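You operate a simulated robot arm through the tools that you are given. There is no shell and no other tool. Be economical: measure what you need, move in short steps, check, and stop when the job is done.

Carry out the task below with a simulated two-armed robot. There is one attempt and no reset: what you move stays moved.

TASK
Pick up the eye link with one hand, pass it to the other hand and put it in the glass of the light box.

Only the result counts: the job must be done as asked and must still hold three seconds after the hand-in. Knocking over, shifting, dropping, spilling or breaking anything else fails it.

THE ROBOT
Two 6-joint arms with two-finger parallel grippers on one trunk, on a base that drives. Base frame: it is fixed to the floor where the robot stands at the start and does not move with it; the origin is under the middle of the robot, x ahead of it, y to its left, z up; the surface under the hand at the start is at about z = 886. Units: mm, rad, N and s.
The left shoulder is at the start at [80, 216, 1580], the right one opposite. With the tool pointing down near the work surface each hand reaches from about 100 to 720 mm from the robot's upright axis, wherever it stands, measured 20 degrees to its own side. Places, roughly: glass of the light box (16x16 cm) [-3580, -200, 920]. Payload 3.43 kg a hand.
The tool frame of a hand sits at the grasp point between the pads (the TCP): z along the fingers, y along the line on which they close. The tips reach 30 mm beyond it. Largest opening 94 mm; finger width 28, thickness 10; the body of the gripper, 50 by 96 mm, starts 55 mm behind the TCP.
Orientation is told as [roll, pitch, yaw] about the base's x, y, z axes, in that order, counted from this pose: with the fingers straight down and closing along the base's y, the tool's x points along the base's -x, its y along +y and its z along -z.

THE INTERFACE
- The arms move only by the tool servo_tool. It takes "left_targets", "right_targets" or both (then of equal length, played together; a hand with none holds still); each is a list of rows, each an object (a shift or turn left out is 0, a gripper value left out holds the last) with "translation": the shift along the tool's x, y, z in units of 40 mm (1.0 is 40 mm), a list of three; "angular": the turn, a rotation vector about the tool's x, y, z in units of 8 degrees (1.0 is 8 degrees), a list of three. In form: [{"translation": [tx, ty, tz], "angular": [wx, wy, wz]}, ...]. A call has 1 to 20 rows; each row shifts and turns the commanded pose from where the row before left it, along the tool's axes as they then stand. "left_hand" and "right_hand" are, for a hand that has rows, the finger opening in mm, from 0 to 94, set as the call begins (left out, the last holds). A call with a number of a shift or a turn outside -1 to 1 is refused whole. Rows are played at 5 a second. More than 50 mm and 0.15 rad between two rows, or a gripper value outside its range, and nothing of the call is played. Where a pose cannot be reached the arm comes as near as it can. A force on the tool above 40 N (or 10 N above the force at the start of the call, whichever is more), or a blocked arm, ends the call early, and 0.2 s more pass. The fingers move at their own pace (about 72 mm/s each) and stop on an object; they squeeze with about 43 N. The grip force told is the motor's: it shows also when the fingers shut on nothing. Time passes only in rows, and 0.2 s behind the last, so rows that do not move let the fingers close. The reply holds the time, the measured pose of the TCP, the force on the tool along the base axes, the opening and the grip force, in the units named above and with some noise, with the torque about the TCP (base axes, N m) and any sound that the robot's microphone picked up.
- Cameras (640 x 400 px; columns grow to the right, rows downward): "scene" is now at [96.1, -3.4, 1726]; the picture's right is [-0.09, -1.00, 0.00], its down [-0.85, 0.08, -0.51] and it looks along [0.51, -0.05, -0.86] (base axes); focal length 251 px, centre (320, 200). "left" rides on the left gripper at [76, -14, -102] in its tool frame; the picture's right is [0.18, 0.98, 0.00], its down [-0.75, 0.14, -0.64] and it looks along [-0.63, 0.12, 0.77] (tool axes); focal length 243 px, centre (320, 200). "right" rides on the right gripper at [76, 14, -102] in its tool frame; the picture's right is [-0.18, 0.98, 0.00], its down [-0.75, -0.14, -0.64] and it looks along [-0.63, -0.12, 0.77] (tool axes); focal length 243 px, centre (320, 200). There is no depth. A picture from a camera that has moved, and an enlarged one, comes with that camera's place and axes in the base frame and with its lens.
- grab_frame(camera): a new picture of that camera. It takes no simulated time.
- slide_trunk(by): slides the trunk up (or, below 0, down) by that many mm; the arms and the scene camera ride with it, the base frame stays. It gives what a move gives, with no picture.
- drive_base(legs): drives the robot by 1 to 6 legs, each [ahead, left, turn to the left] in mm, mm and rad, along the robot's own axes; the way and the turn of a leg run together, so that a leg with both is an arc; at most 1500 mm and 3.142 rad a leg. The arms and the cameras ride along, it lands a little off, and it stops where it bumps. It gives what a move gives.
- head_to(pan, tilt): turns the head with the scene camera to pan (to the left, within 1.501 rad either way) and tilt (down, from -0.506 to 1.204), counted from straight ahead of the robot. It gives what a move gives.
- enlarge(camera, box): a new picture of the part [left, top, right, bottom] of that camera's present view, enlarged. It takes no simulated time.
- sign_off(): hands the job in; it is judged then, once.

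Go step by step. Nothing tells you exact positions but the pictures and the camera data: compare them with the known pose of the tool, close in by small moves and look again before you grip or let go. The budget is 120 turns and 92 pictures, counting those below and the enlarged ones. Unless the task says otherwise, let go and move clear before handing in, and close with one line.

The tools are called after "Call:" as name(argument=value, ...) on one line, values as JSON. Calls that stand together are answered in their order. servo_tool: Moves the arms, as the interface text tells. Its arguments: {"type":"object","properties":{"left_targets":{"type":"array"},"left_hand":{"type":"number"},"right_targets":{"type":"array"},"right_hand":{"type":"number"}},"required":[]} The other tools are called the same way: slide_trunk (by) slides the trunk up or down; drive_base (legs) drives the base; head_to (pan, tilt) turns the head that bears the scene camera; grab_frame (camera) takes a picture; enlarge (camera, box) takes an enlarged picture of a part of a camera's view; sign_off () hands the job in.

At the start:

```text
t: 0.0
left_ee_pos: [627.1, 114.9, 1095.1]
left_orientation: [0.0, 0.001, -0.001]
left_force: [0.6, -0.3, 0.4]
left_wrist_torque: [0.0, 0.0, -0.01]
left_grip_width: 94.1
left_grip_force: 0.1
right_ee_pos: [380.9, -309.5, 999.2]
right_orientation: [0.002, -0.002, 0.001]
right_force: [-0.9, -0.1, -0.1]
right_wrist_torque: [-0.01, -0.02, 0.0]
right_grip_width: 94.1
right_grip_force: 0.1
trunk travel left (down, up): [-810.0, 30.0]
robot x, y, heading: [-1.7, -1.2, -0.001]
head pan, tilt: [-0.089, 1.031]
```

scene: 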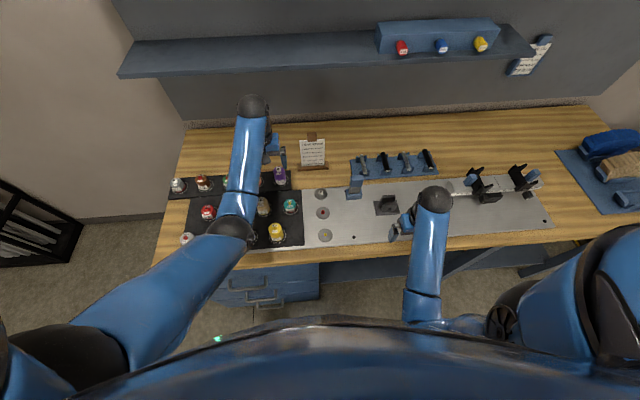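
right: 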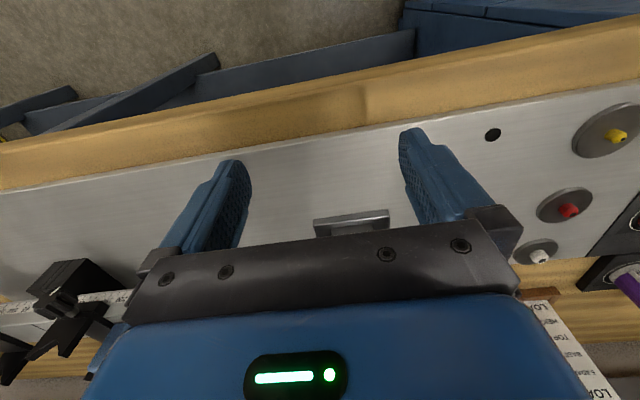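
left: 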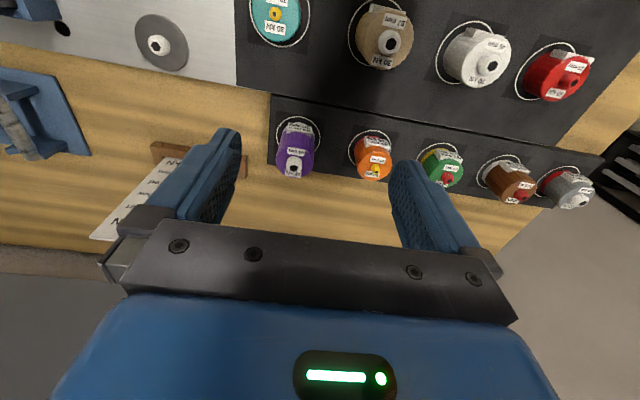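

I see a workbench with many cylinders (labelled), a metal plate with fixtures, and tools. I need to find the eye link, so I enlarge parts of the scene.

Call:
enlarge(camera="scene", box=[150, 120, 350, 260])

Call:
enlarge(camera="scene", box=[340, 130, 560, 260])

```text
2.86 times, centred on (250, 190) of scene
camera zoom: at [96.1, -3.4, 1726.0], right [-0.09, -1.0, 0.0], down [-0.85, 0.08, -0.51], along [0.51, -0.05, -0.86], focal length 717 px, centre (520, 229)
```

zoom: 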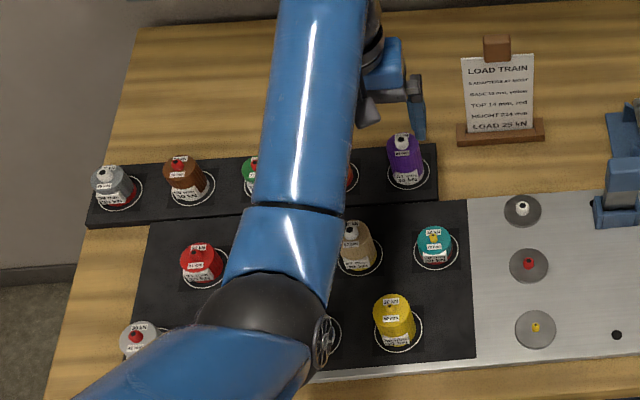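

```text
2.91 times, centred on (450, 195) of scene
camera zoom: at [96.1, -3.4, 1726.0], right [-0.09, -1.0, 0.0], down [-0.85, 0.08, -0.51], along [0.51, -0.05, -0.86], focal length 730 px, centre (-58, 214)
```

zoom: 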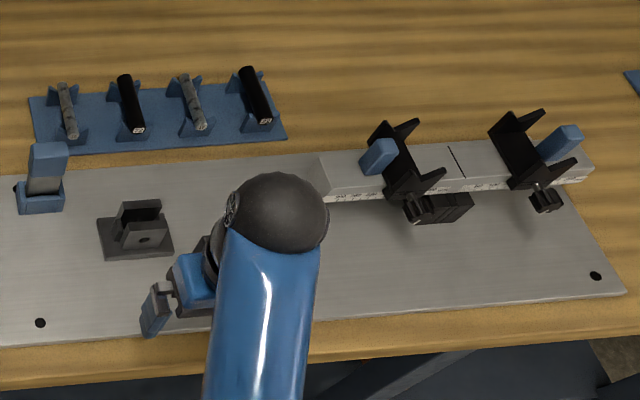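

No eye link is plain yet; I look to the right end of the bench.

Call:
head_to(pan=-0.8, tilt=0.75)

Call:
grab_frame(camera="scene")

```text
t: 1.1
left_ee_pos: [627.9, 114.3, 1096.0]
left_orientation: [0.001, -0.001, 0.001]
left_force: [-0.1, -0.1, -0.4]
left_wrist_torque: [0.04, -0.01, 0.01]
left_grip_width: 94.0
left_grip_force: 0.0
right_ee_pos: [381.3, -310.3, 1000.1]
right_orientation: [0.001, 0.0, 0.0]
right_force: [0.4, 0.0, 0.0]
right_wrist_torque: [-0.02, -0.01, 0.04]
right_grip_width: 94.0
right_grip_force: 0.2
trunk travel left (down, up): [-810.0, 30.0]
robot x, y, heading: [-1.4, -0.8, -0.001]
head pan, tilt: [-0.799, 0.75]
```

```text
86 pictures are left
camera scene: at [86.7, -56.7, 1747.2], right [-0.72, -0.7, 0.0], down [-0.48, 0.49, -0.73], along [0.51, -0.52, -0.68], focal length 251 px, centre (320, 200)
```

scene: 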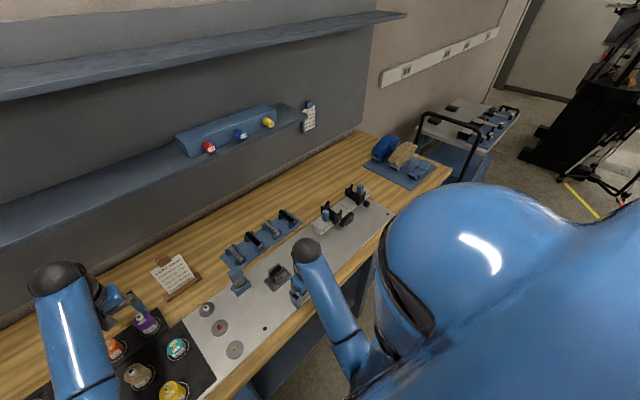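

There is a trolley beyond the bench and further stations to the right. I look at the trolley closer and further right.

Call:
enlarge(camera="scene", box=[360, 80, 560, 205])

Call:
head_to(pan=-1.5, tilt=0.4)

Call:
grab_frame(camera="scene")

```text
3.20 times, centred on (460, 142) of scene
camera zoom: at [86.7, -56.7, 1747.2], right [-0.72, -0.7, 0.0], down [-0.48, 0.49, -0.73], along [0.51, -0.52, -0.68], focal length 803 px, centre (-128, 384)
```

zoom: 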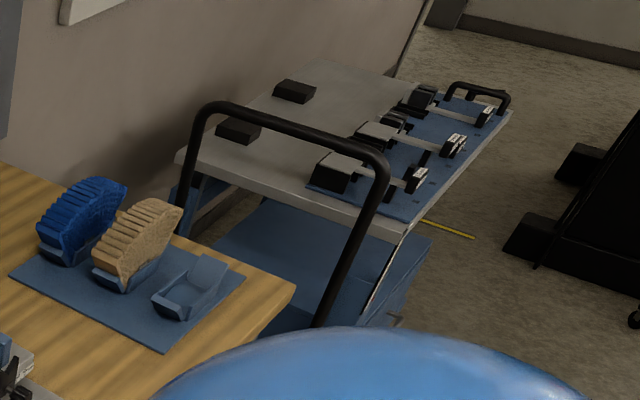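

```text
t: 2.1
left_ee_pos: [626.9, 115.4, 1094.8]
left_orientation: [0.0, -0.001, -0.001]
left_force: [-0.1, 0.0, 0.3]
left_wrist_torque: [-0.01, 0.02, 0.02]
left_grip_width: 94.1
left_grip_force: 0.0
right_ee_pos: [381.4, -309.2, 1000.2]
right_orientation: [0.0, 0.001, 0.001]
right_force: [-0.1, -0.1, -0.1]
right_wrist_torque: [0.0, -0.01, -0.05]
right_grip_width: 94.0
right_grip_force: 0.0
trunk travel left (down, up): [-810.0, 30.0]
robot x, y, heading: [-0.3, 1.6, 0.002]
head pan, tilt: [-1.499, 0.4]
```

```text
84 pictures are left
camera scene: at [35.5, -89.8, 1778.3], right [-1.0, -0.07, 0.0], down [-0.03, 0.39, -0.92], along [0.07, -0.92, -0.39], focal length 251 px, centre (320, 200)
```

scene: 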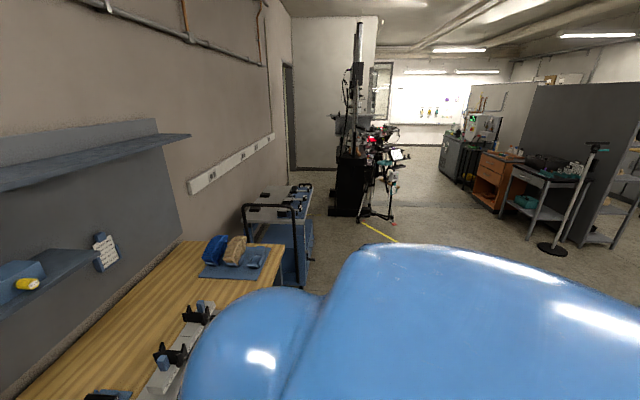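

I see more of the room; the light box must be behind me. Looking left, then I will back away and turn.

Call:
head_to(pan=1.5, tilt=0.4)

Call:
grab_frame(camera="scene")

Call:
slide_trunk(by=30)

```text
t: 4.7
left_ee_pos: [627.3, 114.8, 1096.5]
left_orientation: [0.001, 0.002, -0.002]
left_force: [0.6, -0.1, 0.6]
left_wrist_torque: [0.02, -0.01, -0.03]
left_grip_width: 93.8
left_grip_force: 0.1
right_ee_pos: [380.7, -309.2, 999.7]
right_orientation: [0.001, 0.001, 0.0]
right_force: [0.3, -0.1, -1.0]
right_wrist_torque: [0.02, -0.02, 0.0]
right_grip_width: 94.0
right_grip_force: 0.1
trunk travel left (down, up): [-810.0, 30.0]
robot x, y, heading: [-1.2, -4.1, -0.002]
head pan, tilt: [1.499, 0.4]
```

```text
83 pictures are left
camera scene: at [35.5, 95.0, 1778.3], right [1.0, -0.07, 0.0], down [-0.03, -0.39, -0.92], along [0.07, 0.92, -0.39], focal length 251 px, centre (320, 200)
```

scene: 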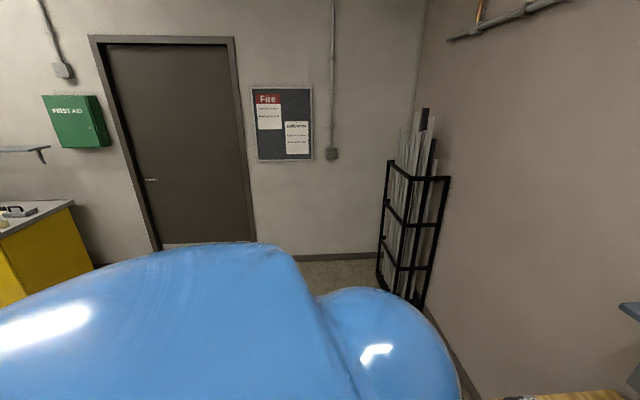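

```text
t: 5.5
left_ee_pos: [628.0, 114.0, 1125.6]
left_orientation: [0.001, -0.001, 0.001]
left_force: [-0.2, 0.6, -0.4]
left_wrist_torque: [0.01, -0.01, -0.03]
left_grip_width: 94.2
left_grip_force: 0.0
right_ee_pos: [380.6, -308.3, 1030.2]
right_orientation: [0.001, 0.001, 0.0]
right_force: [0.1, -0.2, 0.5]
right_wrist_torque: [0.01, 0.05, 0.0]
right_grip_width: 94.2
right_grip_force: 0.0
trunk travel left (down, up): [-840.0, 0.0]
robot x, y, heading: [-3.6, -1.6, 0.0]
head pan, tilt: [1.499, 0.4]
```

The area behind appears open. I back off 600 mm and look back over both sides after turning.

Call:
drive_base(legs=[[-600, 0, 0], [0, 0, 1.57]])

Call:
grab_frame(camera="scene")

```text
t: 12.6
left_ee_pos: [-691.5, 628.4, 1125.4]
left_orientation: [0.0, 0.0, 1.559]
left_force: [-0.9, -0.6, -0.7]
left_wrist_torque: [0.03, -0.03, 0.02]
left_grip_width: 94.0
left_grip_force: 0.1
right_ee_pos: [-270.7, 376.9, 1030.3]
right_orientation: [0.0, 0.0, 1.56]
right_force: [-0.1, -0.1, -1.0]
right_wrist_torque: [0.02, 0.03, -0.04]
right_grip_width: 94.2
right_grip_force: 0.0
trunk travel left (down, up): [-840.0, 0.0]
robot x, y, heading: [-582.7, -2.0, 1.558]
head pan, tilt: [1.499, 0.4]
```

```text
82 pictures are left
camera scene: at [-677.2, 40.4, 1808.4], right [0.08, 1.0, 0.0], down [0.39, -0.03, -0.92], along [-0.92, 0.08, -0.39], focal length 251 px, centre (320, 200)
```

scene: 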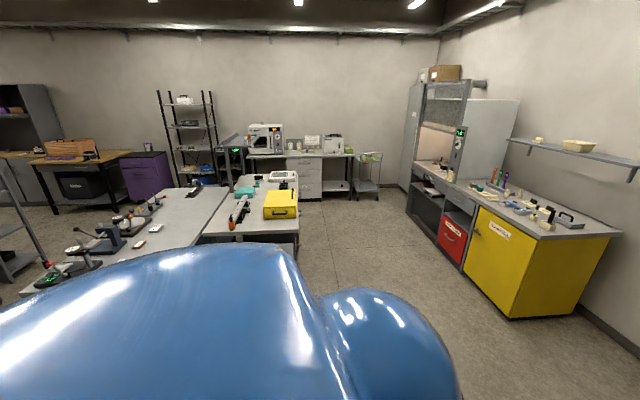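

The light box should lie near pixel (281,174), on the island bench. I zoom in.

Call:
enlarge(camera="scene", box=[210, 150, 330, 240])

Call:
enlarge(camera="scene", box=[0, 180, 220, 300])

Call:
enlarge(camera="scene", box=[410, 150, 630, 270])

```text
4.44 times, centred on (270, 195) of scene
camera zoom: at [-677.2, 40.4, 1808.4], right [0.08, 1.0, 0.0], down [0.39, -0.03, -0.92], along [-0.92, 0.08, -0.39], focal length 1116 px, centre (542, 222)
```

zoom: 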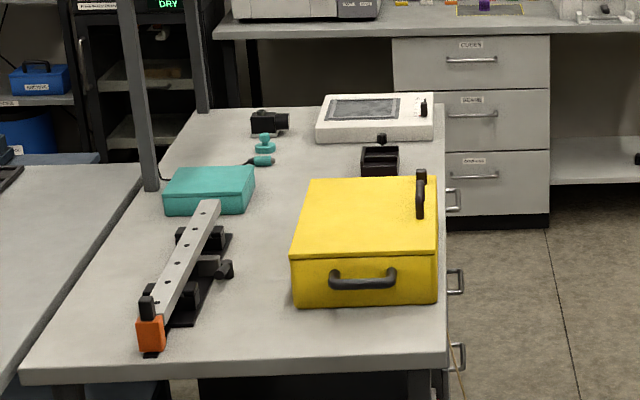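

```text
2.91 times, centred on (110, 240) of scene
camera zoom: at [-677.2, 40.4, 1808.4], right [0.08, 1.0, 0.0], down [0.39, -0.03, -0.92], along [-0.92, 0.08, -0.39], focal length 730 px, centre (931, 84)
```

zoom: 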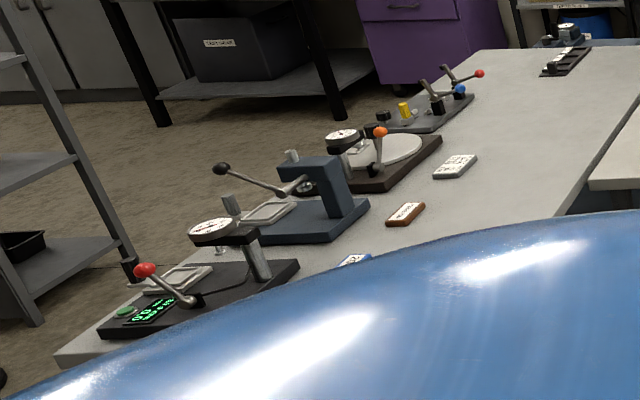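

```text
2.91 times, centred on (520, 210) of scene
camera zoom: at [-677.2, 40.4, 1808.4], right [0.08, 1.0, 0.0], down [0.39, -0.03, -0.92], along [-0.92, 0.08, -0.39], focal length 730 px, centre (-262, 171)
```

zoom: 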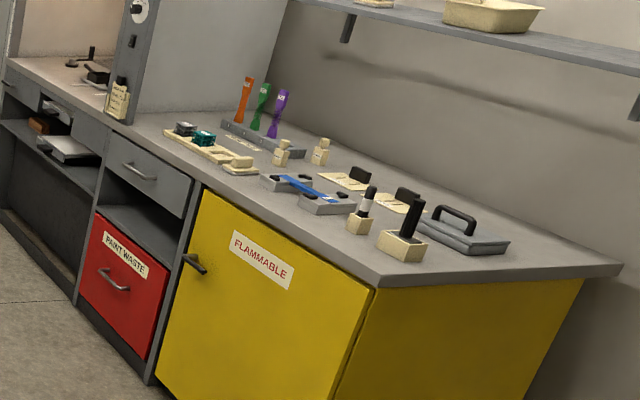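

The white light box is at the far end of the island bench, with its edge near y≈15. I'll drive into the aisle, heading along -x, and look at this bench from the side.

Call:
drive_base(legs=[[700, 0, 0], [0, 0, 1.57], [1500, 0, 0]])

Call:
head_to(pan=1.0, tilt=0.6)

Call:
grab_frame(camera="scene")

```text
t: 27.7
left_ee_pos: [-2780.0, 577.6, 1126.0]
left_orientation: [-0.001, 0.002, -3.125]
left_force: [-0.4, 0.8, 0.3]
left_wrist_torque: [-0.01, -0.01, -0.01]
left_grip_width: 94.3
left_grip_force: 0.1
right_ee_pos: [-2540.3, 1006.0, 1031.2]
right_orientation: [-0.001, 0.001, -3.124]
right_force: [0.7, 0.6, -0.1]
right_wrist_torque: [0.02, -0.03, -0.01]
right_grip_width: 94.0
right_grip_force: 0.1
trunk travel left (down, up): [-840.0, 0.0]
robot x, y, heading: [-2154.3, 703.7, -3.125]
head pan, tilt: [1.499, 0.4]
```

```text
t: 28.6
left_ee_pos: [-2781.5, 579.1, 1125.3]
left_orientation: [-0.001, 0.0, -3.128]
left_force: [-0.3, 0.3, 0.0]
left_wrist_torque: [-0.01, -0.02, 0.0]
left_grip_width: 93.9
left_grip_force: 0.1
right_ee_pos: [-2542.2, 1006.3, 1029.2]
right_orientation: [0.001, 0.002, -3.124]
right_force: [0.0, 0.5, -0.5]
right_wrist_torque: [-0.01, 0.02, -0.02]
right_grip_width: 94.0
right_grip_force: 0.1
trunk travel left (down, up): [-840.0, 0.0]
robot x, y, heading: [-2153.4, 703.6, -3.122]
head pan, tilt: [1.0, 0.6]
```

```text
78 pictures are left
camera scene: at [-2234.5, 630.1, 1790.1], right [-0.85, 0.53, 0.0], down [0.3, 0.48, -0.83], along [-0.43, -0.7, -0.56], focal length 251 px, centre (320, 200)
```

scene: 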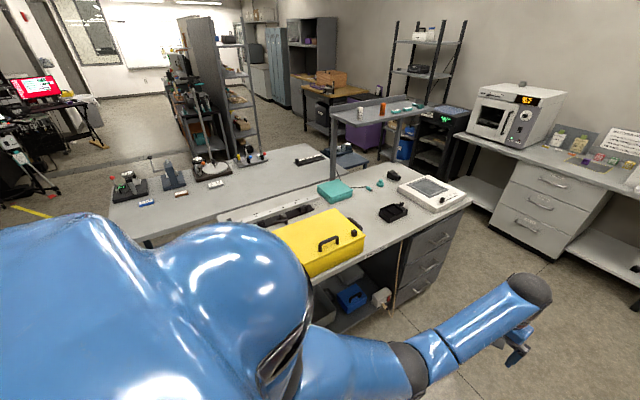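

Call:
enlarge(camera="scene", box=[310, 150, 480, 256])

Call:
enlarge(camera="scene", box=[100, 60, 440, 220])

Call:
enlarge(camera="scene", box=[480, 70, 640, 180])

```text
3.76 times, centred on (395, 203) of scene
camera zoom: at [-2234.5, 630.1, 1790.1], right [-0.85, 0.53, 0.0], down [0.3, 0.48, -0.83], along [-0.43, -0.7, -0.56], focal length 945 px, centre (38, 189)
```

zoom: 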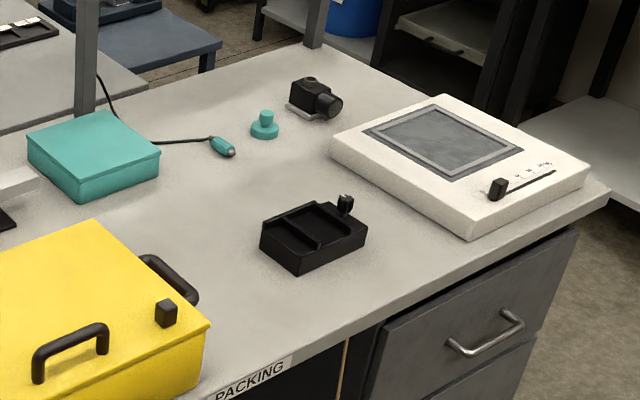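

```text
1.88 times, centred on (270, 140) of scene
camera zoom: at [-2234.5, 630.1, 1790.1], right [-0.85, 0.53, 0.0], down [0.3, 0.48, -0.83], along [-0.43, -0.7, -0.56], focal length 472 px, centre (414, 313)
```

zoom: 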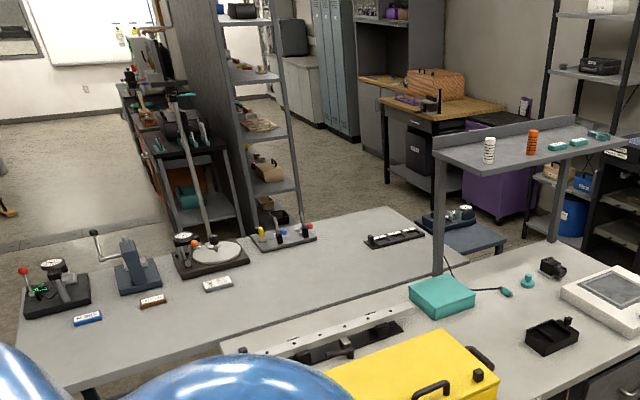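

```text
3.64 times, centred on (560, 125) of scene
camera zoom: at [-2234.5, 630.1, 1790.1], right [-0.85, 0.53, 0.0], down [0.3, 0.48, -0.83], along [-0.43, -0.7, -0.56], focal length 913 px, centre (-553, 473)
```

zoom: 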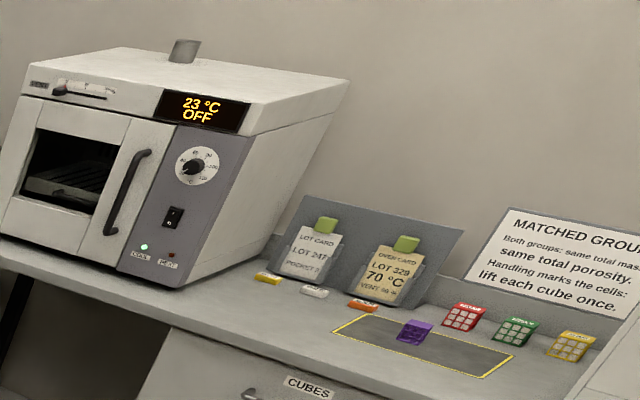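

Nothing here looks like an eye link yet. I look at the yellow-cabinet counter on my right.

Call:
head_to(pan=-1.2, tilt=0.5)

Call:
enlarge(camera="scene", box=[0, 20, 640, 380])

```text
t: 30.7
left_ee_pos: [-2781.6, 578.4, 1126.2]
left_orientation: [0.0, 0.0, -3.125]
left_force: [-0.1, 0.1, 0.8]
left_wrist_torque: [0.01, -0.01, -0.04]
left_grip_width: 93.8
left_grip_force: 0.0
right_ee_pos: [-2541.6, 1006.7, 1031.1]
right_orientation: [-0.001, -0.001, -3.125]
right_force: [0.1, -0.1, -0.5]
right_wrist_torque: [-0.03, 0.0, 0.0]
right_grip_width: 93.8
right_grip_force: 0.1
trunk travel left (down, up): [-840.0, 0.0]
robot x, y, heading: [-2154.2, 703.3, -3.123]
head pan, tilt: [-1.201, 0.499]
```

```text
1.00 times, centred on (320, 200) of scene (not enlarged: the box is as wide or as high as the picture)
camera zoom: at [-2221.9, 789.6, 1799.2], right [0.93, 0.38, 0.0], down [0.18, -0.44, -0.88], along [-0.33, 0.81, -0.48], focal length 251 px, centre (320, 200)
```

zoom: 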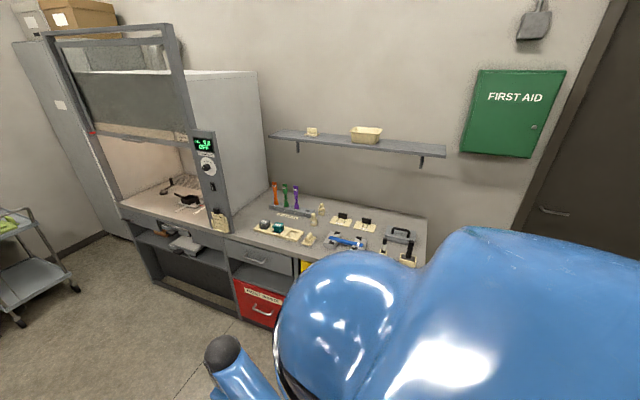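

Call:
enlarge(camera="scene", box=[235, 175, 430, 275])

Call:
enlarge(camera="scene", box=[90, 120, 250, 270])

```text
3.28 times, centred on (332, 225) of scene
camera zoom: at [-2221.9, 789.6, 1799.2], right [0.93, 0.38, 0.0], down [0.18, -0.44, -0.88], along [-0.33, 0.81, -0.48], focal length 824 px, centre (279, 118)
```

zoom: 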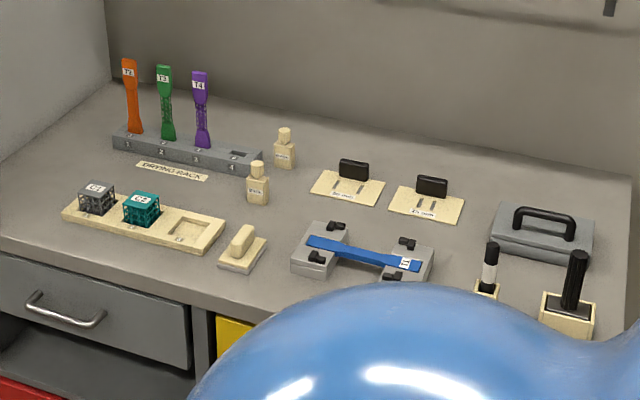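

```text
2.67 times, centred on (170, 195) of scene
camera zoom: at [-2221.9, 789.6, 1799.2], right [0.93, 0.38, 0.0], down [0.18, -0.44, -0.88], along [-0.33, 0.81, -0.48], focal length 669 px, centre (720, 213)
```

zoom: 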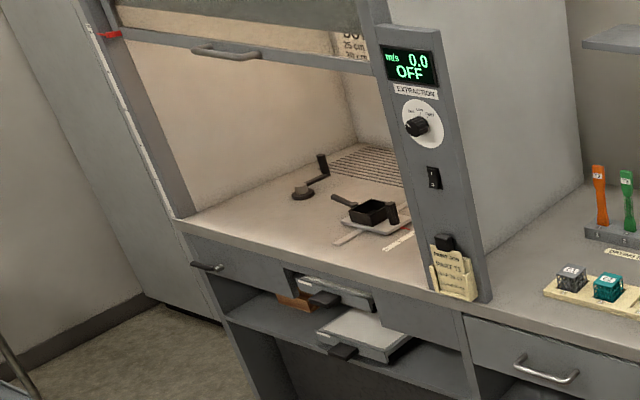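

Not there either. I check straight ahead (corner trolley, wall bench) and the benches to the left at a wide view.

Call:
head_to(pan=0.0, tilt=0.4)

Call:
enlarge(camera="scene", box=[160, 80, 480, 280])

Call:
head_to(pan=1.2, tilt=0.3)

Call:
enlarge(camera="scene", box=[220, 80, 540, 280])

```text
t: 32.1
left_ee_pos: [-2780.5, 577.5, 1124.8]
left_orientation: [-0.002, -0.001, -3.128]
left_force: [-0.2, 0.1, 0.3]
left_wrist_torque: [0.02, 0.0, 0.04]
left_grip_width: 93.8
left_grip_force: 0.0
right_ee_pos: [-2542.0, 1005.4, 1030.5]
right_orientation: [0.0, -0.001, -3.123]
right_force: [0.0, -0.3, -0.3]
right_wrist_torque: [0.01, 0.01, -0.02]
right_grip_width: 94.1
right_grip_force: 0.0
trunk travel left (down, up): [-840.0, 0.0]
robot x, y, heading: [-2156.0, 699.2, -3.124]
head pan, tilt: [0.0, 0.4]
```

```text
2.00 times, centred on (320, 180) of scene
camera zoom: at [-2280.2, 703.8, 1808.3], right [-0.02, 1.0, 0.0], down [0.39, 0.01, -0.92], along [-0.92, -0.01, -0.39], focal length 502 px, centre (320, 240)
```

zoom: 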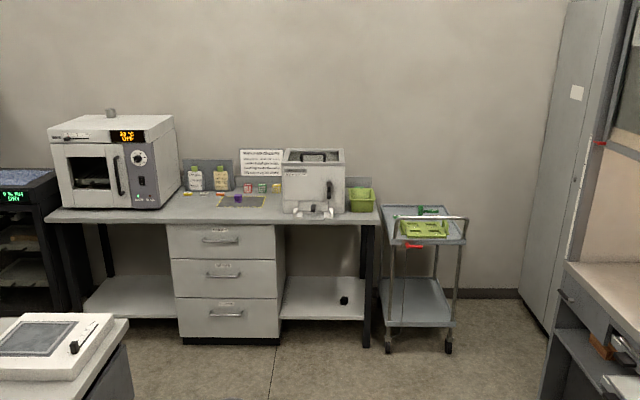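

```text
t: 33.5
left_ee_pos: [-2780.6, 577.5, 1126.3]
left_orientation: [0.001, 0.0, -3.125]
left_force: [-1.0, 0.5, 0.8]
left_wrist_torque: [0.0, -0.02, 0.01]
left_grip_width: 94.1
left_grip_force: 0.1
right_ee_pos: [-2541.9, 1006.4, 1029.3]
right_orientation: [0.0, -0.001, -3.125]
right_force: [-0.2, 0.1, 0.1]
right_wrist_torque: [-0.01, -0.02, -0.03]
right_grip_width: 94.0
right_grip_force: 0.1
trunk travel left (down, up): [-840.0, 0.0]
robot x, y, heading: [-2157.9, 700.8, -3.126]
head pan, tilt: [1.201, 0.3]
```

```text
2.00 times, centred on (380, 180) of scene
camera zoom: at [-2219.9, 617.7, 1817.6], right [-0.94, 0.35, 0.0], down [0.1, 0.28, -0.96], along [-0.33, -0.9, -0.3], focal length 502 px, centre (200, 240)
```

zoom: 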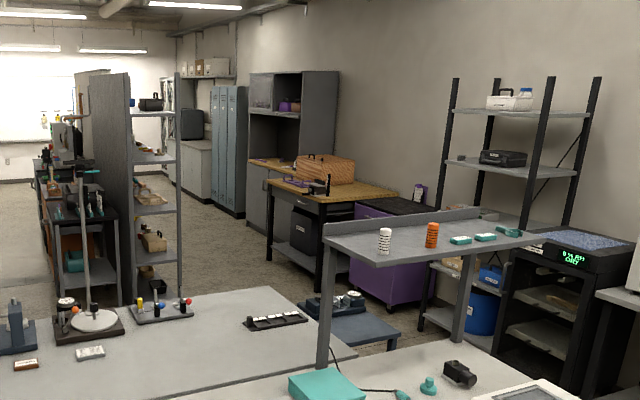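

The corner trolley holds a green tray with small red and green parts; I zoom on it.

Call:
head_to(pan=-0.3, tilt=0.4)

Call:
enlarge(camera="scene", box=[270, 150, 350, 230])

```text
t: 35.1
left_ee_pos: [-2780.8, 578.2, 1124.3]
left_orientation: [0.0, 0.0, -3.127]
left_force: [-0.1, 0.1, 0.2]
left_wrist_torque: [0.0, -0.01, 0.01]
left_grip_width: 94.1
left_grip_force: 0.0
right_ee_pos: [-2542.3, 1006.6, 1029.0]
right_orientation: [0.0, 0.001, -3.124]
right_force: [0.3, 0.4, 0.3]
right_wrist_torque: [0.02, -0.01, -0.02]
right_grip_width: 93.7
right_grip_force: 0.2
trunk travel left (down, up): [-840.0, 0.0]
robot x, y, heading: [-2154.4, 703.8, -3.127]
head pan, tilt: [-0.3, 0.4]
```

```text
5.00 times, centred on (310, 190) of scene
camera zoom: at [-2276.5, 731.2, 1808.3], right [0.28, 0.96, 0.0], down [0.37, -0.11, -0.92], along [-0.88, 0.26, -0.39], focal length 1255 px, centre (370, 250)
```

zoom: 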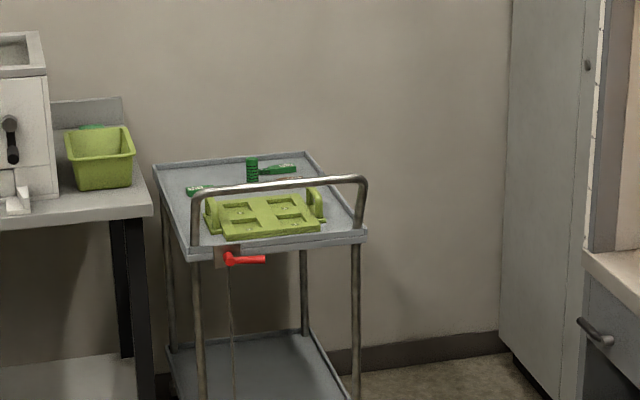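

No eye link there. I drive to opposite the light box and face the island bench to look over it and what's beyond.

Call:
drive_base(legs=[[1200, 0, 0], [0, 0, 1.55]])

Call:
head_to(pan=0.0, tilt=0.4)

Call:
grab_frame(camera="scene")

Call:
enlarge(camera="scene", box=[200, 60, 440, 210])

Call:
enlarge(camera="scene", box=[0, 60, 240, 210])

```text
t: 45.0
left_ee_pos: [-3201.1, 61.0, 1126.1]
left_orientation: [-0.001, 0.0, -1.509]
left_force: [0.2, -0.6, 0.3]
left_wrist_torque: [0.01, -0.02, 0.03]
left_grip_width: 94.1
left_grip_force: 0.1
right_ee_pos: [-3637.7, 279.0, 1029.7]
right_orientation: [-0.001, 0.0, -1.508]
right_force: [0.8, -0.3, -0.1]
right_wrist_torque: [0.03, 0.03, 0.0]
right_grip_width: 94.1
right_grip_force: 0.1
trunk travel left (down, up): [-840.0, 0.0]
robot x, y, heading: [-3353.6, 678.5, -1.507]
head pan, tilt: [-0.3, 0.4]
```

```text
t: 45.8
left_ee_pos: [-3200.5, 59.1, 1126.2]
left_orientation: [-0.001, 0.001, -1.51]
left_force: [-0.1, -0.3, 0.3]
left_wrist_torque: [0.01, -0.02, 0.01]
left_grip_width: 94.0
left_grip_force: 0.0
right_ee_pos: [-3638.5, 279.7, 1028.9]
right_orientation: [0.0, 0.002, -1.509]
right_force: [-0.3, 0.9, 0.0]
right_wrist_torque: [0.0, 0.0, 0.01]
right_grip_width: 93.8
right_grip_force: 0.1
trunk travel left (down, up): [-840.0, 0.0]
robot x, y, heading: [-3351.0, 677.3, -1.507]
head pan, tilt: [0.0, 0.4]
```

```text
68 pictures are left
camera scene: at [-3347.3, 558.6, 1808.3], right [-1.0, -0.06, 0.0], down [-0.02, 0.39, -0.92], along [0.06, -0.92, -0.39], focal length 251 px, centre (320, 200)
```

scene: 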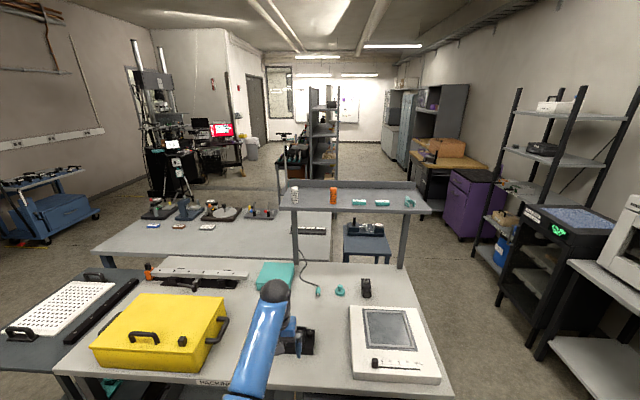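

```text
2.67 times, centred on (320, 135) of scene
camera zoom: at [-3347.3, 558.6, 1808.3], right [-1.0, -0.06, 0.0], down [-0.02, 0.39, -0.92], along [0.06, -0.92, -0.39], focal length 669 px, centre (320, 373)
```

zoom: 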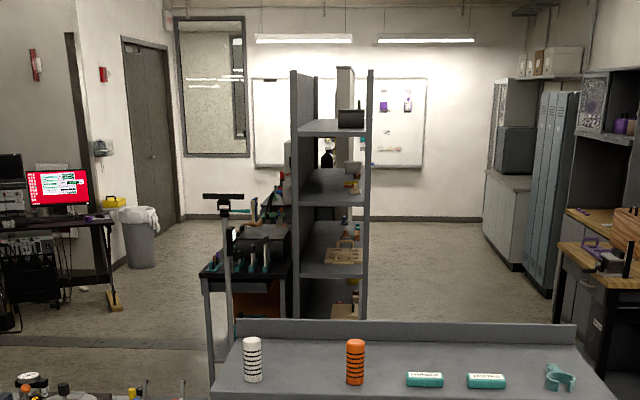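

```text
2.67 times, centred on (120, 135) of scene
camera zoom: at [-3347.3, 558.6, 1808.3], right [-1.0, -0.06, 0.0], down [-0.02, 0.39, -0.92], along [0.06, -0.92, -0.39], focal length 669 px, centre (853, 373)
```

zoom: 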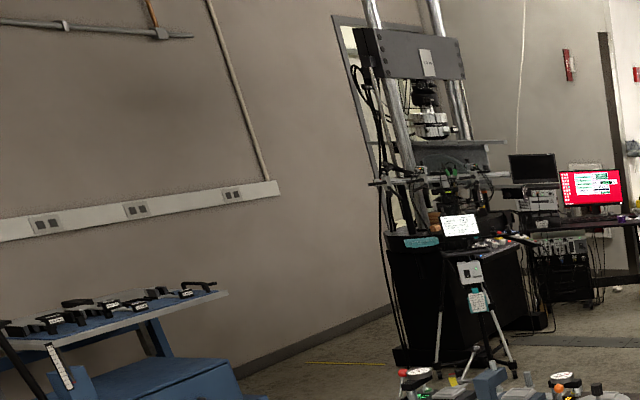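

On the shelf above the bench there is a teal open-ring piece. I zoom closely on it and on the bench next to the light box.

Call:
enlarge(camera="scene", box=[340, 180, 440, 242])

Call:
enlarge(camera="scene", box=[250, 250, 450, 390])

Call:
enlarge(camera="scene", box=[120, 190, 340, 300])

Call:
enlarge(camera="scene", box=[0, 250, 240, 400])

```text
6.40 times, centred on (390, 211) of scene
camera zoom: at [-3347.3, 558.6, 1808.3], right [-1.0, -0.06, 0.0], down [-0.02, 0.39, -0.92], along [0.06, -0.92, -0.39], focal length 1606 px, centre (-128, 130)
```

zoom: 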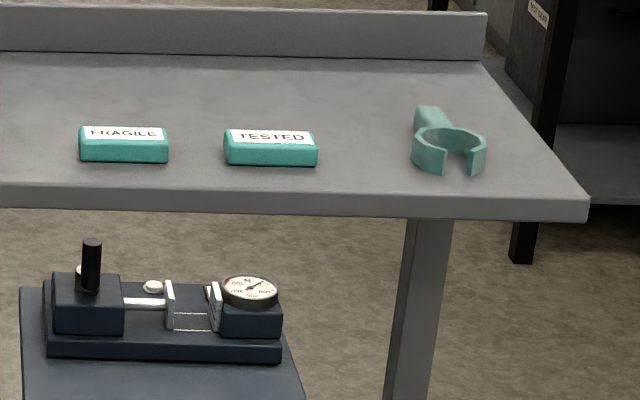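

```text
2.86 times, centred on (350, 320) of scene
camera zoom: at [-3347.3, 558.6, 1808.3], right [-1.0, -0.06, 0.0], down [-0.02, 0.39, -0.92], along [0.06, -0.92, -0.39], focal length 717 px, centre (234, -143)
```

zoom: 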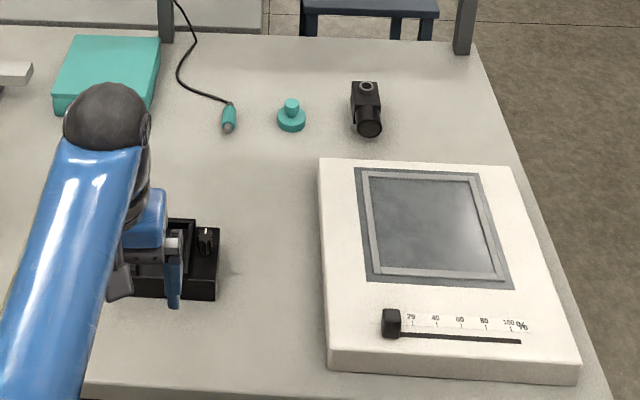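

```text
2.91 times, centred on (230, 245) of scene
camera zoom: at [-3347.3, 558.6, 1808.3], right [-1.0, -0.06, 0.0], down [-0.02, 0.39, -0.92], along [0.06, -0.92, -0.39], focal length 730 px, centre (582, 69)
```

zoom: 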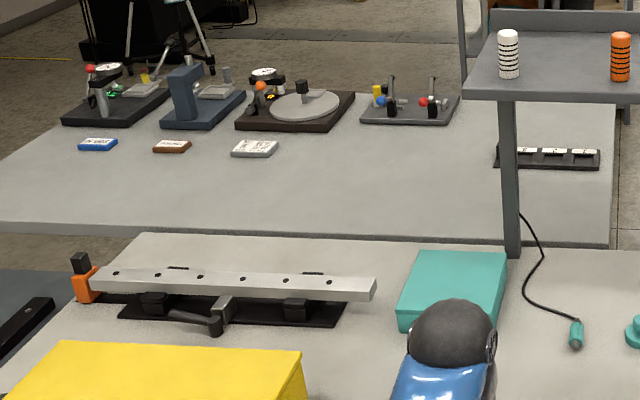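

```text
2.67 times, centred on (120, 325) of scene
camera zoom: at [-3347.3, 558.6, 1808.3], right [-1.0, -0.06, 0.0], down [-0.02, 0.39, -0.92], along [0.06, -0.92, -0.39], focal length 669 px, centre (853, -133)
```

zoom: 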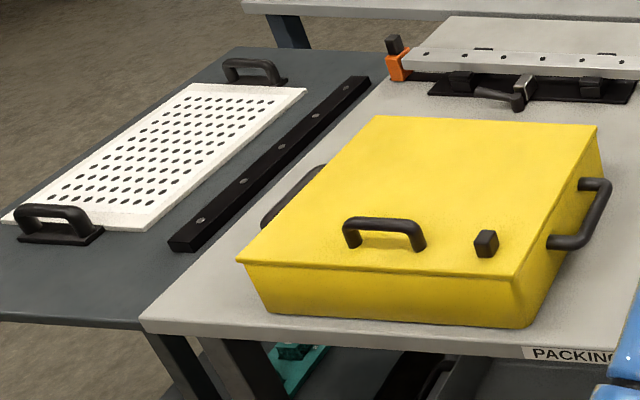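

The eye link isn't here. I go to survey the area of the trolley and load frame: back along the aisle and then down toward -y.

Call:
drive_base(legs=[[0, 0, 1.507], [1400, 0, 0], [1300, 0, 0], [0, 0, -1.57], [1500, 0, 0]])

Call:
head_to(pan=0.6, tilt=0.35)

Call:
grab_frame(camera="scene")

```text
t: 73.5
left_ee_pos: [-643.1, -1515.1, 1125.4]
left_orientation: [0.0, 0.0, -1.63]
left_force: [0.2, 1.0, -0.8]
left_wrist_torque: [-0.03, 0.02, 0.01]
left_grip_width: 94.0
left_grip_force: 0.1
right_ee_pos: [-1051.3, -1245.6, 1029.9]
right_orientation: [-0.001, 0.001, -1.628]
right_force: [0.8, 0.3, 0.1]
right_wrist_torque: [0.03, 0.0, 0.0]
right_grip_width: 94.1
right_grip_force: 0.0
trunk travel left (down, up): [-840.0, 0.0]
robot x, y, heading: [-721.8, -887.8, -1.634]
head pan, tilt: [0.0, 0.4]
```

```text
t: 74.5
left_ee_pos: [-643.3, -1516.7, 1125.1]
left_orientation: [-0.001, 0.0, -1.631]
left_force: [0.0, -0.4, 0.5]
left_wrist_torque: [0.02, 0.01, -0.05]
left_grip_width: 94.0
left_grip_force: 0.0
right_ee_pos: [-1051.9, -1245.7, 1028.5]
right_orientation: [0.0, 0.0, -1.628]
right_force: [0.2, -0.3, 0.2]
right_wrist_torque: [0.01, 0.0, 0.03]
right_grip_width: 93.9
right_grip_force: 0.1
trunk travel left (down, up): [-840.0, 0.0]
robot x, y, heading: [-725.4, -880.1, -1.629]
head pan, tilt: [0.6, 0.351]
```

```text
61 pictures are left
camera scene: at [-676.1, -991.2, 1812.8], right [-0.86, -0.52, 0.0], down [-0.18, 0.3, -0.94], along [0.48, -0.8, -0.34], focal length 251 px, centre (320, 200)
```

scene: 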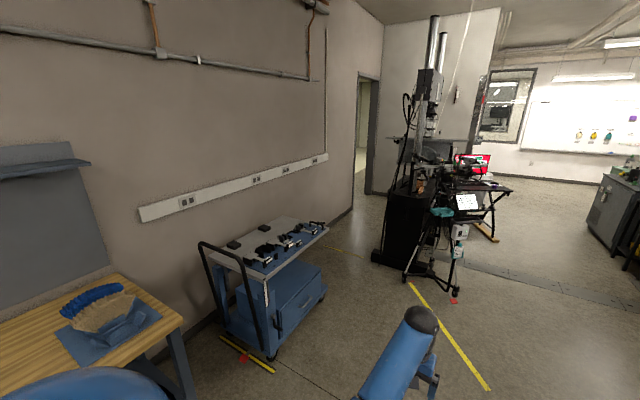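

Call:
enlarge(camera="scene", box=[215, 205, 345, 290])

Call:
enlarge(camera="scene", box=[370, 100, 530, 300])

Call:
enlarge(camera="scene", box=[40, 270, 190, 370])

```text
4.71 times, centred on (280, 248) of scene
camera zoom: at [-676.1, -991.2, 1812.8], right [-0.86, -0.52, 0.0], down [-0.18, 0.3, -0.94], along [0.48, -0.8, -0.34], focal length 1181 px, centre (508, -24)
```

zoom: 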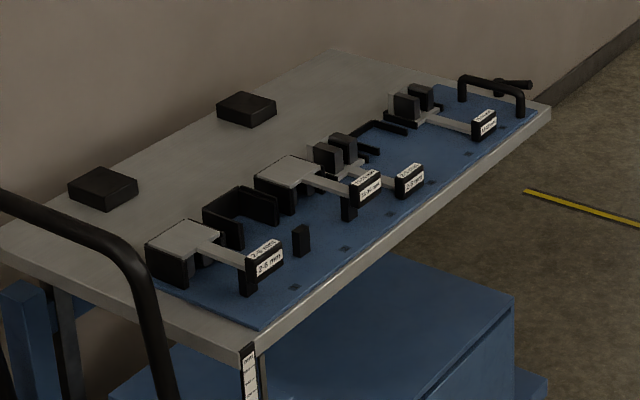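

```text
2.00 times, centred on (450, 200) of scene
camera zoom: at [-676.1, -991.2, 1812.8], right [-0.86, -0.52, 0.0], down [-0.18, 0.3, -0.94], along [0.48, -0.8, -0.34], focal length 502 px, centre (60, 200)
```

zoom: 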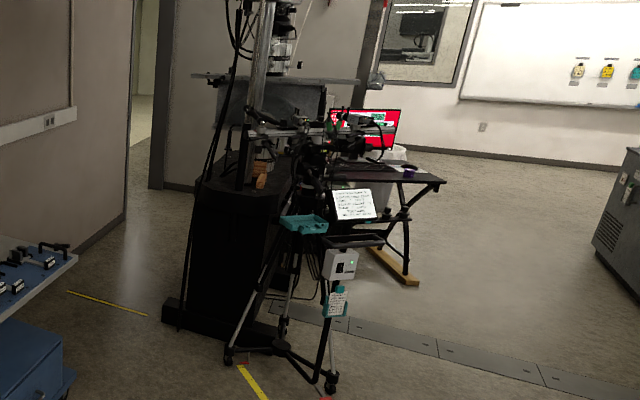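

```text
4.00 times, centred on (115, 320) of scene
camera zoom: at [-676.1, -991.2, 1812.8], right [-0.86, -0.52, 0.0], down [-0.18, 0.3, -0.94], along [0.48, -0.8, -0.34], focal length 1004 px, centre (1140, -280)
```

zoom: 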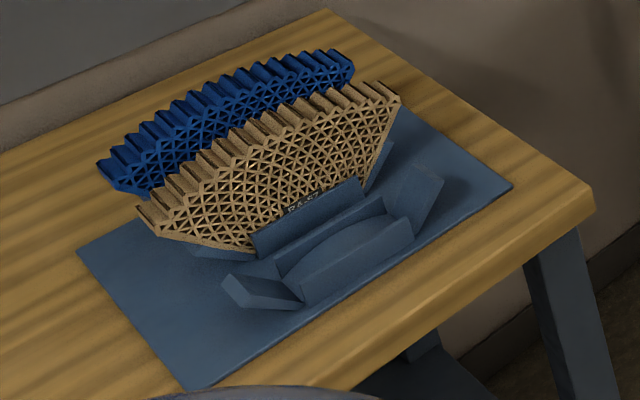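

Trolley has wedge grips; no eye link. I go further to view the central shelves and benches.

Call:
drive_base(legs=[[1500, 0, 0], [0, 0, -0.5]])

Call:
head_to(pan=-0.3, tilt=0.35)

Call:
grab_frame(camera="scene")

```text
t: 83.2
left_ee_pos: [-1023.3, -2953.9, 1125.6]
left_orientation: [0.002, 0.0, -2.114]
left_force: [0.3, -0.6, 0.1]
left_wrist_torque: [0.01, 0.0, 0.01]
left_grip_width: 94.0
left_grip_force: 0.0
right_ee_pos: [-1259.0, -2522.5, 1028.9]
right_orientation: [-0.002, 0.0, -2.117]
right_force: [-0.2, 0.3, 0.0]
right_wrist_torque: [-0.01, -0.01, 0.0]
right_grip_width: 93.9
right_grip_force: 0.1
trunk travel left (down, up): [-840.0, 0.0]
robot x, y, heading: [-795.6, -2356.9, -2.117]
head pan, tilt: [0.6, 0.351]
```

```text
t: 84.4
left_ee_pos: [-1024.1, -2952.3, 1125.7]
left_orientation: [0.0, -0.002, -2.117]
left_force: [0.7, 0.2, -0.8]
left_wrist_torque: [0.0, -0.03, -0.02]
left_grip_width: 94.2
left_grip_force: 0.1
right_ee_pos: [-1259.2, -2522.2, 1029.9]
right_orientation: [-0.001, 0.0, -2.115]
right_force: [-0.4, -0.8, 0.7]
right_wrist_torque: [-0.01, -0.01, 0.01]
right_grip_width: 94.1
right_grip_force: 0.1
trunk travel left (down, up): [-840.0, 0.0]
robot x, y, heading: [-797.6, -2356.0, -2.113]
head pan, tilt: [-0.3, 0.351]
```

```text
57 pictures are left
camera scene: at [-884.0, -2442.0, 1812.9], right [-0.66, 0.75, 0.0], down [0.26, 0.23, -0.94], along [-0.7, -0.62, -0.34], focal length 251 px, centre (320, 200)
```

scene: 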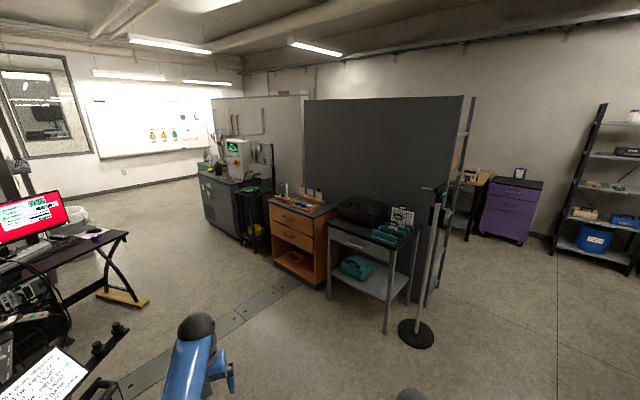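

Call:
enlarge(camera="scene", box=[190, 130, 350, 250])

Call:
enlarge(camera="scene", box=[320, 180, 440, 260])

Call:
enlarge(camera="scene", box=[0, 180, 160, 300])

```text
3.33 times, centred on (270, 190) of scene
camera zoom: at [-884.0, -2442.0, 1812.9], right [-0.66, 0.75, 0.0], down [0.26, 0.23, -0.94], along [-0.7, -0.62, -0.34], focal length 837 px, centre (487, 233)
```

zoom: 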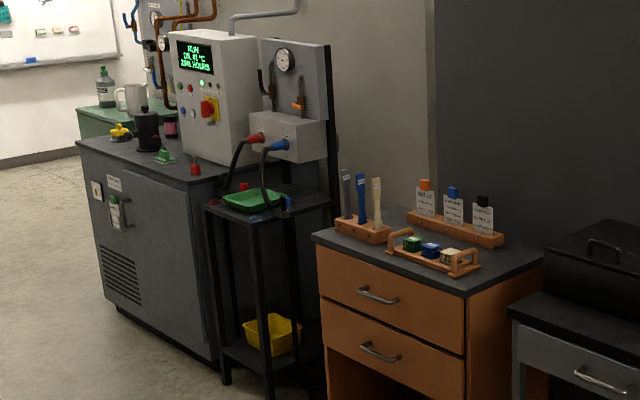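

```text
5.00 times, centred on (380, 220) of scene
camera zoom: at [-884.0, -2442.0, 1812.9], right [-0.66, 0.75, 0.0], down [0.26, 0.23, -0.94], along [-0.7, -0.62, -0.34], focal length 1255 px, centre (20, 100)
```

zoom: 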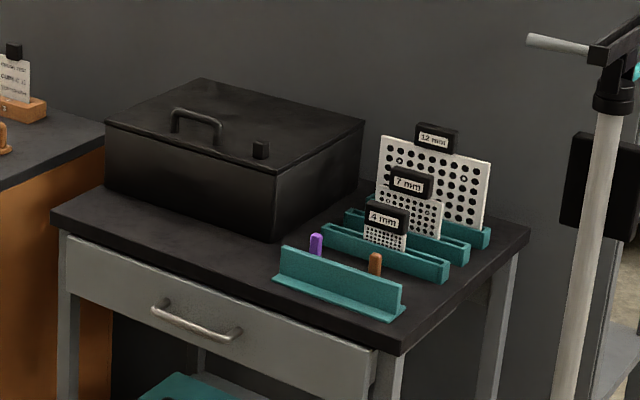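

```text
3.33 times, centred on (80, 240) of scene
camera zoom: at [-884.0, -2442.0, 1812.9], right [-0.66, 0.75, 0.0], down [0.26, 0.23, -0.94], along [-0.7, -0.62, -0.34], focal length 837 px, centre (1120, 67)
```

zoom: 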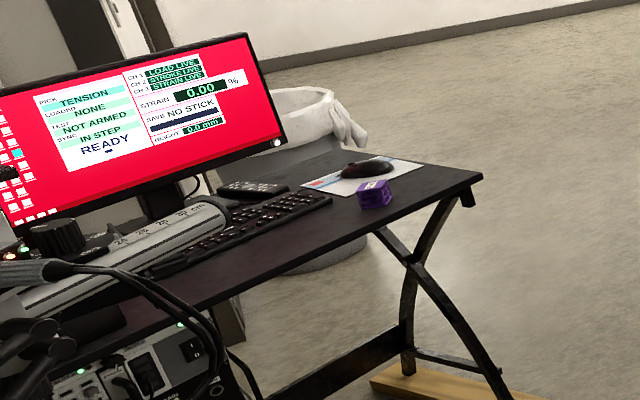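

Not here either. Next is the open side of the central shelf, the wood table and racks; I turn to -x and check the passage.

Call:
drive_base(legs=[[0, 0, -1.027]])

Call:
head_to(pan=0, tilt=0.5)

Call:
grab_frame(camera="scene")

```text
t: 87.4
left_ee_pos: [-1424.0, -2475.9, 1127.2]
left_orientation: [0.0, 0.001, -3.136]
left_force: [-1.1, 0.1, 0.0]
left_wrist_torque: [0.02, 0.0, 0.0]
left_grip_width: 94.0
left_grip_force: 0.0
right_ee_pos: [-1180.1, -2050.8, 1030.0]
right_orientation: [-0.002, 0.0, -3.135]
right_force: [0.3, 0.5, 0.5]
right_wrist_torque: [0.05, -0.01, 0.02]
right_grip_width: 94.0
right_grip_force: 0.0
trunk travel left (down, up): [-840.0, 0.0]
robot x, y, heading: [-796.6, -2358.5, -3.136]
head pan, tilt: [-0.3, 0.351]
```

```text
t: 88.2
left_ee_pos: [-1424.8, -2475.1, 1125.8]
left_orientation: [-0.001, 0.001, -3.135]
left_force: [0.1, 0.3, 0.2]
left_wrist_torque: [0.03, 0.04, 0.0]
left_grip_width: 93.9
left_grip_force: 0.1
right_ee_pos: [-1180.0, -2048.9, 1029.4]
right_orientation: [0.0, 0.0, -3.137]
right_force: [-0.4, 0.6, 0.8]
right_wrist_torque: [0.01, -0.01, 0.01]
right_grip_width: 93.9
right_grip_force: 0.1
trunk travel left (down, up): [-840.0, 0.0]
robot x, y, heading: [-797.8, -2356.6, -3.138]
head pan, tilt: [0.0, 0.499]
```

```text
53 pictures are left
camera scene: at [-920.2, -2354.6, 1799.2], right [0.0, 1.0, 0.0], down [0.48, 0.0, -0.88], along [-0.88, 0.0, -0.48], focal length 251 px, centre (320, 200)
```

scene: 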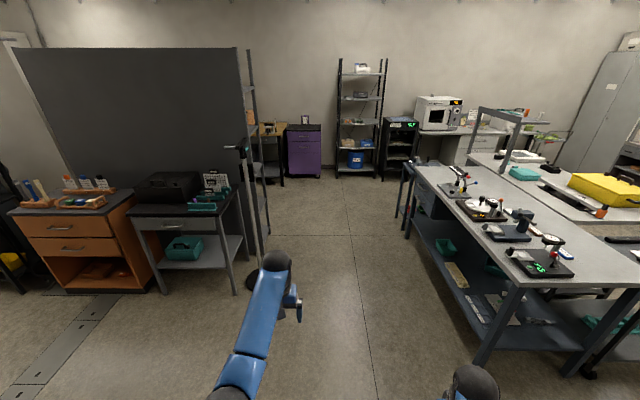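

Passage is clear. I drive to x≈-3500 staying a bit to the right, then look at the shelf's open side and wood table.

Call:
drive_base(legs=[[1500, -150, 0], [1000, 0, 0], [0, 0, 1.2]])

Call:
head_to(pan=0.2, tilt=0.35)

Call:
grab_frame(camera="scene")

```text
refused: leg 1 is longer than a leg can be; nothing moved
```

```text
t: 88.9
left_ee_pos: [-1424.0, -2475.2, 1126.3]
left_orientation: [0.0, 0.001, -3.136]
left_force: [-0.2, 0.7, 1.1]
left_wrist_torque: [0.0, -0.02, -0.01]
left_grip_width: 94.2
left_grip_force: 0.0
right_ee_pos: [-1179.3, -2050.2, 1030.1]
right_orientation: [0.0, -0.001, -3.138]
right_force: [0.0, 0.0, 0.5]
right_wrist_torque: [0.04, -0.02, 0.01]
right_grip_width: 93.8
right_grip_force: 0.2
trunk travel left (down, up): [-840.0, 0.0]
robot x, y, heading: [-797.0, -2353.7, -3.138]
head pan, tilt: [0.201, 0.351]
```

```text
52 pictures are left
camera scene: at [-920.2, -2373.1, 1812.8], right [-0.2, 0.98, 0.0], down [0.34, 0.07, -0.94], along [-0.92, -0.19, -0.34], focal length 251 px, centre (320, 200)
```

scene: 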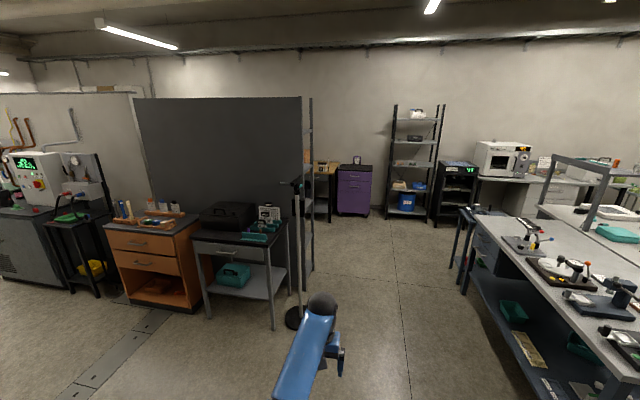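

Call:
drive_base(legs=[[1400, -150, 0], [1100, 0, 0], [0, 0, 1.2]])

Call:
grab_frame(camera="scene")

```text
t: 104.3
left_ee_pos: [-3416.6, -2847.6, 1126.0]
left_orientation: [0.0, 0.0, -1.913]
left_force: [-0.6, 0.1, 0.6]
left_wrist_torque: [-0.03, 0.01, -0.02]
left_grip_width: 94.0
left_grip_force: 0.0
right_ee_pos: [-3733.0, -2472.4, 1029.8]
right_orientation: [-0.001, 0.001, -1.911]
right_force: [0.1, -0.5, 0.0]
right_wrist_torque: [0.0, 0.0, -0.02]
right_grip_width: 94.0
right_grip_force: 0.0
trunk travel left (down, up): [-840.0, 0.0]
robot x, y, heading: [-3315.6, -2219.0, -1.909]
head pan, tilt: [0.201, 0.351]
```

```text
51 pictures are left
camera scene: at [-3339.5, -2335.8, 1812.9], right [-0.99, 0.14, 0.0], down [0.05, 0.34, -0.94], along [-0.13, -0.93, -0.34], focal length 251 px, centre (320, 200)
```

scene: 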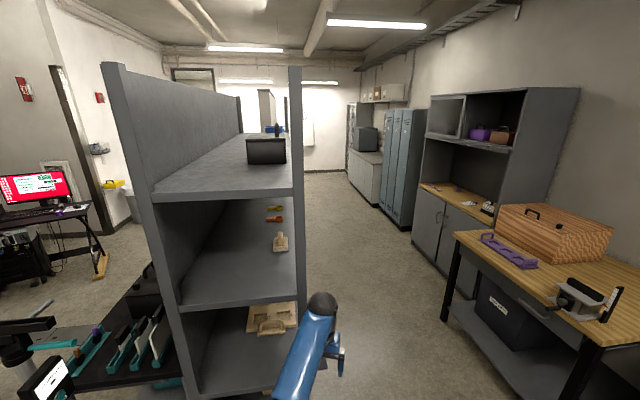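

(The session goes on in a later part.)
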